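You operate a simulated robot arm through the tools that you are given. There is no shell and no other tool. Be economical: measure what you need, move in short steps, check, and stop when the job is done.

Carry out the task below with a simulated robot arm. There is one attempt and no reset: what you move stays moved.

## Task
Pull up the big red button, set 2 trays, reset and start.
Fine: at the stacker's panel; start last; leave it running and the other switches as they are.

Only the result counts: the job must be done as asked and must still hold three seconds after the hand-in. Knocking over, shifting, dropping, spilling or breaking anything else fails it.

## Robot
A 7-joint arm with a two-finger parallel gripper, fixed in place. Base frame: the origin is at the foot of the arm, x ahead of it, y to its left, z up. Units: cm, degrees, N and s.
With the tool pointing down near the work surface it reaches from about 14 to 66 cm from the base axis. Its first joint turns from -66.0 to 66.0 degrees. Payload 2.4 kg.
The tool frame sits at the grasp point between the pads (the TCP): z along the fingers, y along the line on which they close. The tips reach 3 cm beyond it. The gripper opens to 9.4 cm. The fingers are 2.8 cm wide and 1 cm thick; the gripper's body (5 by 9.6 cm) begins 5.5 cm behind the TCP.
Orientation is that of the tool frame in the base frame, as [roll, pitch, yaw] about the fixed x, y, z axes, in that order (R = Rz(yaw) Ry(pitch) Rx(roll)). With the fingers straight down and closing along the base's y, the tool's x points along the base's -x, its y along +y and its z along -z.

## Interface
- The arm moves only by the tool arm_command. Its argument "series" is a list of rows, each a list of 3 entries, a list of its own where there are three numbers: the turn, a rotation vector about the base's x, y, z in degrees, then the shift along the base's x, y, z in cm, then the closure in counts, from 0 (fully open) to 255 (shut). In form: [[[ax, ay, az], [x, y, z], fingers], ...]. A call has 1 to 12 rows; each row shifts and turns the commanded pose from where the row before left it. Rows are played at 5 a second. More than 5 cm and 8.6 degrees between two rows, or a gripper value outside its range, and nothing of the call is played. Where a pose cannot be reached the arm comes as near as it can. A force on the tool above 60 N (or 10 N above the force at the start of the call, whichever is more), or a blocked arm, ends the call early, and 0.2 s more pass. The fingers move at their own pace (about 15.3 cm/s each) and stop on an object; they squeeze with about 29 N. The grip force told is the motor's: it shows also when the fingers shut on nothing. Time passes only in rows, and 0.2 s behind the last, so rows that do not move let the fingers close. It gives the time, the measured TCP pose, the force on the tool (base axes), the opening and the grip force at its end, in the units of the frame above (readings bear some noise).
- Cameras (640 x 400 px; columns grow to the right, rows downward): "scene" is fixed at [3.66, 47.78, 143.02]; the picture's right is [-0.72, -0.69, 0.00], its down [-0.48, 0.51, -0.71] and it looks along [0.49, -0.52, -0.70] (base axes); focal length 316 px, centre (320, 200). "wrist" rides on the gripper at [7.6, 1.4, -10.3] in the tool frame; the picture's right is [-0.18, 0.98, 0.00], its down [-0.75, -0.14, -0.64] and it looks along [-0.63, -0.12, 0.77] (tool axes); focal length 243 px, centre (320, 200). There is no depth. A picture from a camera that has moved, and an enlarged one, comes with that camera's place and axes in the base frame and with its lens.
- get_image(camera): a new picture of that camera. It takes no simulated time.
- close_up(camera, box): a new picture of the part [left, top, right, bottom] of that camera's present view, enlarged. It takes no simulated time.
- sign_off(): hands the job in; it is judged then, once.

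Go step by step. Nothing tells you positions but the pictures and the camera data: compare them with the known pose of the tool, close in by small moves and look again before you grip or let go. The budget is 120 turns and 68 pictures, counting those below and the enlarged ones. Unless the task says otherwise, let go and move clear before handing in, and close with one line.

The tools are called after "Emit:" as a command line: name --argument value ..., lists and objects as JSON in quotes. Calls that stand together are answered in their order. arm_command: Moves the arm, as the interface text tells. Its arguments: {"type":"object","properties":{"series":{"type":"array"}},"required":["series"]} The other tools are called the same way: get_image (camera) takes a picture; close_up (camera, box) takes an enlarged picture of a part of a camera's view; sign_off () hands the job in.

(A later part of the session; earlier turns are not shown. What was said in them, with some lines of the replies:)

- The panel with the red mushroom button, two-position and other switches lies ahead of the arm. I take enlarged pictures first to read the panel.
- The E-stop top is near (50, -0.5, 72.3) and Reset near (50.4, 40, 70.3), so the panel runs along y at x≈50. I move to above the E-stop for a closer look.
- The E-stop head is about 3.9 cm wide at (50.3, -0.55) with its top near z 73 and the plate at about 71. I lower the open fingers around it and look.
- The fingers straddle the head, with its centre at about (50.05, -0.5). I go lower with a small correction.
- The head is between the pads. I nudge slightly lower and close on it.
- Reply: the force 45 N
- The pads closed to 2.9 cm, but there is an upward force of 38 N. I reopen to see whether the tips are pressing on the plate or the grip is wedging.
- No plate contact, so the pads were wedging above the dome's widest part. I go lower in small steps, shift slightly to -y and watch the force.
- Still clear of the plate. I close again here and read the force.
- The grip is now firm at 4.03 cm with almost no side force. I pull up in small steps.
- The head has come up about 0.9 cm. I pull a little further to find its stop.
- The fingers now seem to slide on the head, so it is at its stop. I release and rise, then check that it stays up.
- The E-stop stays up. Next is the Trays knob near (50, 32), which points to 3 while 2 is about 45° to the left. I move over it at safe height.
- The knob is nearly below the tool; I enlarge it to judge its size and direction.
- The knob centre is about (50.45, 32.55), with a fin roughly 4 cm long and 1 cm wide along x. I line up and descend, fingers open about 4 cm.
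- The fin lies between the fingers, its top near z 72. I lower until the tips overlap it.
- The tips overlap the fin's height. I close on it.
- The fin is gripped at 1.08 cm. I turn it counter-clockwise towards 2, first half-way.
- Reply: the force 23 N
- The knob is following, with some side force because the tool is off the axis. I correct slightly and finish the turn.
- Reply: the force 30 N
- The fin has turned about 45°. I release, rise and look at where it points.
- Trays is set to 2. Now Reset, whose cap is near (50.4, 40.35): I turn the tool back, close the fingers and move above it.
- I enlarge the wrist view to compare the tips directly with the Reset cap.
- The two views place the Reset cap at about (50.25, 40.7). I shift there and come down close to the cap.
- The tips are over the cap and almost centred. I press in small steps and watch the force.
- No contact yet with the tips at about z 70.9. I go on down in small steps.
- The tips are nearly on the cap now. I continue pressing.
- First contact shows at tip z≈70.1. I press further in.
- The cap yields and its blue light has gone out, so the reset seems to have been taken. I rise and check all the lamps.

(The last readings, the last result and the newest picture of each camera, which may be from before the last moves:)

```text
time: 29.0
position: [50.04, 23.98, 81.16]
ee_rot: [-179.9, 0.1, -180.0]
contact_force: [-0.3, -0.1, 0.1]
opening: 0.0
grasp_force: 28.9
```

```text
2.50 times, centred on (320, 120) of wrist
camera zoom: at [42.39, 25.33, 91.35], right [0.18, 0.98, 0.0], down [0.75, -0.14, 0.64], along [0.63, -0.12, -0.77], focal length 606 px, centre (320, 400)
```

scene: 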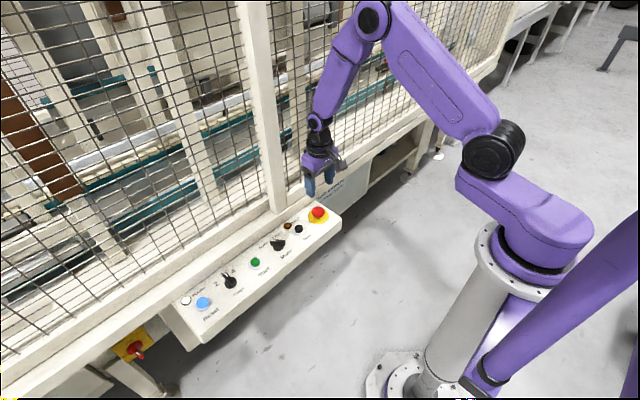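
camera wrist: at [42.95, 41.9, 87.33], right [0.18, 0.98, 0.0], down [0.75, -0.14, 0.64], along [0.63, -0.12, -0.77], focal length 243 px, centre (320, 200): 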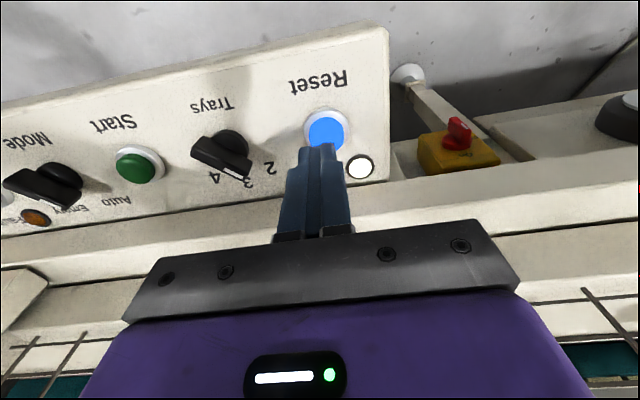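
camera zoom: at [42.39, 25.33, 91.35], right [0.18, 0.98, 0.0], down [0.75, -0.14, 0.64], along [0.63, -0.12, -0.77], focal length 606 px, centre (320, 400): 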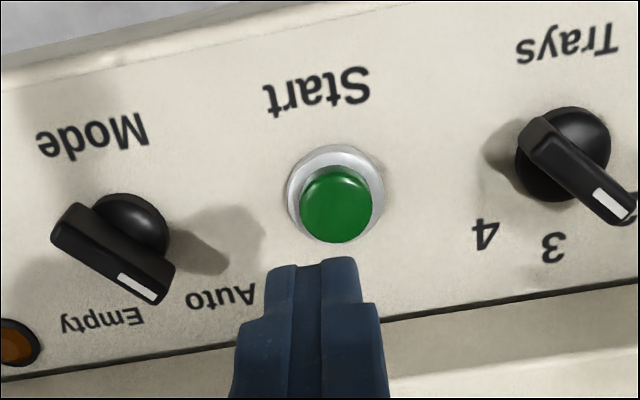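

Reset has gone dark and Trays, Mode and the E-stop are right. Start is at about (50.5, 24.2); I line up and descend close to it.

Emit:
arm_command --series '[[[0, 0, 0], [0.3, 0.2, -2.5], 255], [[0, 0, 0], [0, 0, -2.5], 255], [[0, 0, 0], [0, 0, -1], 255], [[0, 0, 0], [0, 0, 0], 255]]'

Emit:
close_up --camera "wrist" --box '[270, 90, 370, 170]'

```text
time: 30.0
position: [50.53, 24.1, 75.04]
ee_rot: [-180.0, 0.2, -180.0]
contact_force: [-0.1, -0.5, -0.5]
opening: 0.0
grasp_force: 29.5
```

```text
5.00 times, centred on (320, 130) of wrist
camera zoom: at [42.94, 25.6, 85.24], right [0.18, 0.98, 0.0], down [0.75, -0.14, 0.64], along [0.63, -0.12, -0.77], focal length 1213 px, centre (320, 550)
```

zoom: 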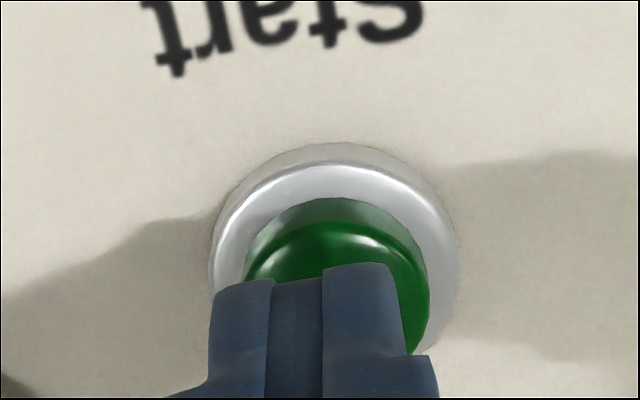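

The placement matches the Reset approach except about 0.35 cm too far forward. I correct and descend until contact.

Emit:
arm_command --series '[[[0, 0, 0], [-0.35, 0.1, -0.4], 255], [[0, 0, 0], [0, 0, -0.4], 255], [[0, 0, 0], [0, 0, -0.3], 255], [[0, 0, 0], [0, 0, -0.2], 255], [[0, 0, 0], [0, 0, 0], 255]]'

Emit:
close_up --camera "wrist" --box '[270, 90, 370, 170]'

```text
time: 31.2
position: [50.19, 24.34, 74.02]
ee_rot: [-179.9, 0.2, 179.9]
contact_force: [-0.4, -0.8, -0.6]
opening: 0.02
grasp_force: 29.1
```

```text
5.00 times, centred on (320, 130) of wrist
camera zoom: at [42.56, 25.75, 84.14], right [0.18, 0.98, 0.0], down [0.75, -0.14, 0.64], along [0.63, -0.12, -0.77], focal length 1213 px, centre (320, 550)
```

zoom: 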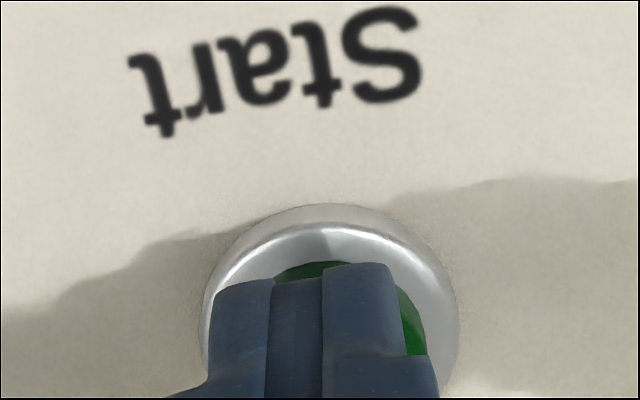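

Emit:
arm_command --series '[[[0, 0, 0], [0, 0, -0.2], 255], [[0, 0, 0], [0, 0, -0.2], 255], [[0, 0, 0], [0, 0, -0.2], 255], [[0, 0, 0], [0, 0, 0], 255]]'

Emit:
close_up --camera "wrist" --box '[270, 90, 370, 170]'

```text
time: 32.2
position: [50.17, 24.27, 73.25]
ee_rot: [180.0, 0.1, 180.0]
contact_force: [0.3, -0.4, -0.1]
opening: 0.01
grasp_force: 29.0
```

```text
5.00 times, centred on (320, 130) of wrist
camera zoom: at [42.6, 25.76, 83.5], right [0.18, 0.98, 0.0], down [0.75, -0.14, 0.64], along [0.63, -0.12, -0.77], focal length 1213 px, centre (320, 550)
```

zoom: 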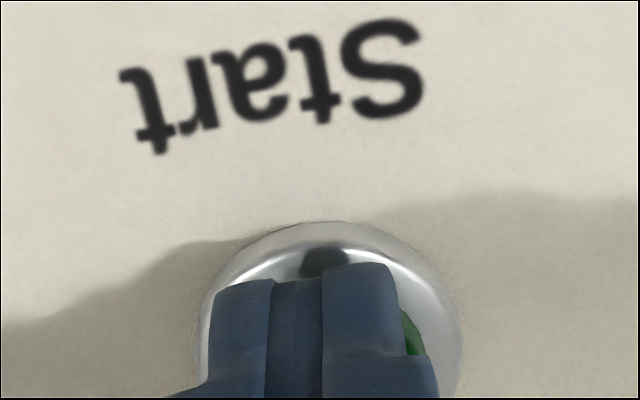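

The tips are just on the Start cap, the same as they were at Reset. I press the same depth further.

Emit:
arm_command --series '[[[0, 0, 0], [0, 0, -0.2], 255], [[0, 0, 0], [0, 0, -0.15], 255], [[0, 0, 0], [0, 0, -0.1], 255], [[0, 0, 0], [0, 0, 0], 255]]'

Emit:
close_up --camera "wrist" --box '[270, 90, 370, 170]'

```text
time: 33.2
position: [50.09, 24.31, 72.86]
ee_rot: [180.0, 0.1, -180.0]
contact_force: [0.5, -1.4, 2.0]
opening: 0.01
grasp_force: 29.1
```

```text
5.00 times, centred on (320, 130) of wrist
camera zoom: at [42.51, 25.71, 83.14], right [0.18, 0.98, 0.0], down [0.75, -0.14, 0.64], along [0.63, -0.12, -0.77], focal length 1213 px, centre (320, 550)
```

zoom: 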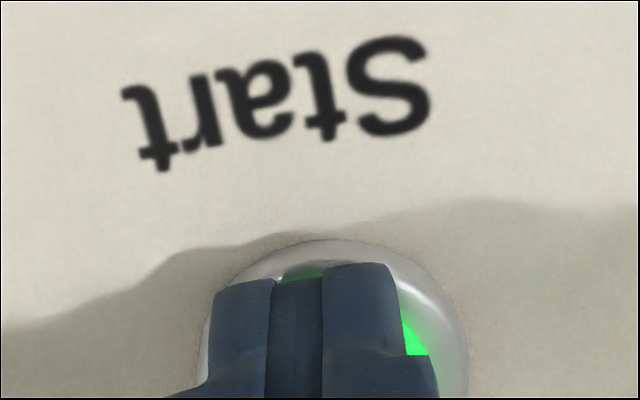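

Start has lit up green. I rise clear and check the final state.

Emit:
arm_command --series '[[[0, 0, 0], [0, 0, 1.5], 255], [[0, 0, 0], [0, 0, 4], 255], [[0, 0, 0], [-1, 0, 4], 255], [[0, 0, 0], [-2, 0, 4], 255], [[0, 0, 0], [0, 0, 4], 255], [[0, 0, 0], [0, 0, 0], 255], [[0, 0, 0], [0, 0, 0], 255]]'

Emit:
close_up --camera "scene" --box '[160, 190, 340, 330]'

Emit:
get_image --camera "wrist"

```text
time: 34.8
position: [46.86, 24.19, 90.6]
ee_rot: [179.9, 0.0, -180.0]
contact_force: [0.7, -0.3, 0.3]
opening: 0.0
grasp_force: 29.3
```

```text
2.86 times, centred on (250, 260) of scene
camera zoom: at [3.65, 47.78, 143.02], right [-0.72, -0.69, 0.0], down [-0.48, 0.51, -0.71], along [0.49, -0.52, -0.7], focal length 902 px, centre (520, 29)
```

zoom: 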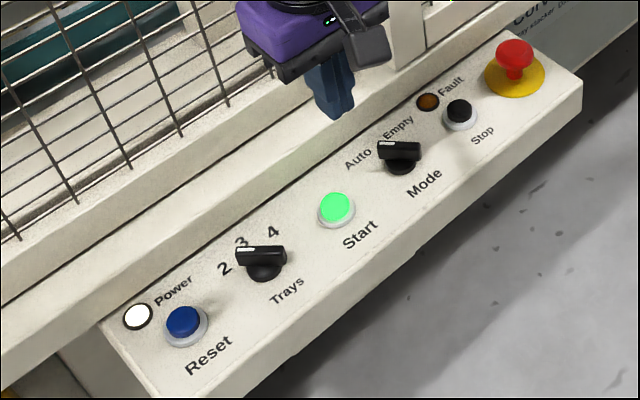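

```text
18 pictures are left
camera wrist: at [39.25, 25.71, 100.76], right [0.18, 0.98, 0.0], down [0.75, -0.14, 0.64], along [0.63, -0.12, -0.77], focal length 243 px, centre (320, 200)
```

wrist: 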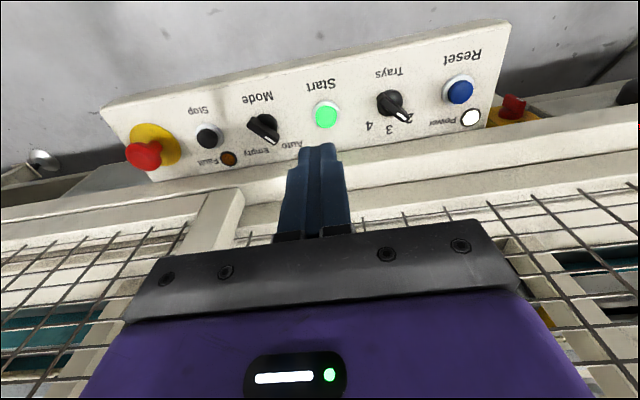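

The E-stop is up, Trays points to 2, Reset is done and dark, Start is lit, and the other switches are unchanged. The arm is clear, so I hand in.

Emit:
sign_off

```text
The job is handed in.
```

The red button is pulled up, Trays is set to 2, and the stacker was reset and then started. The Start lamp is lit, and the other switches are as they were.
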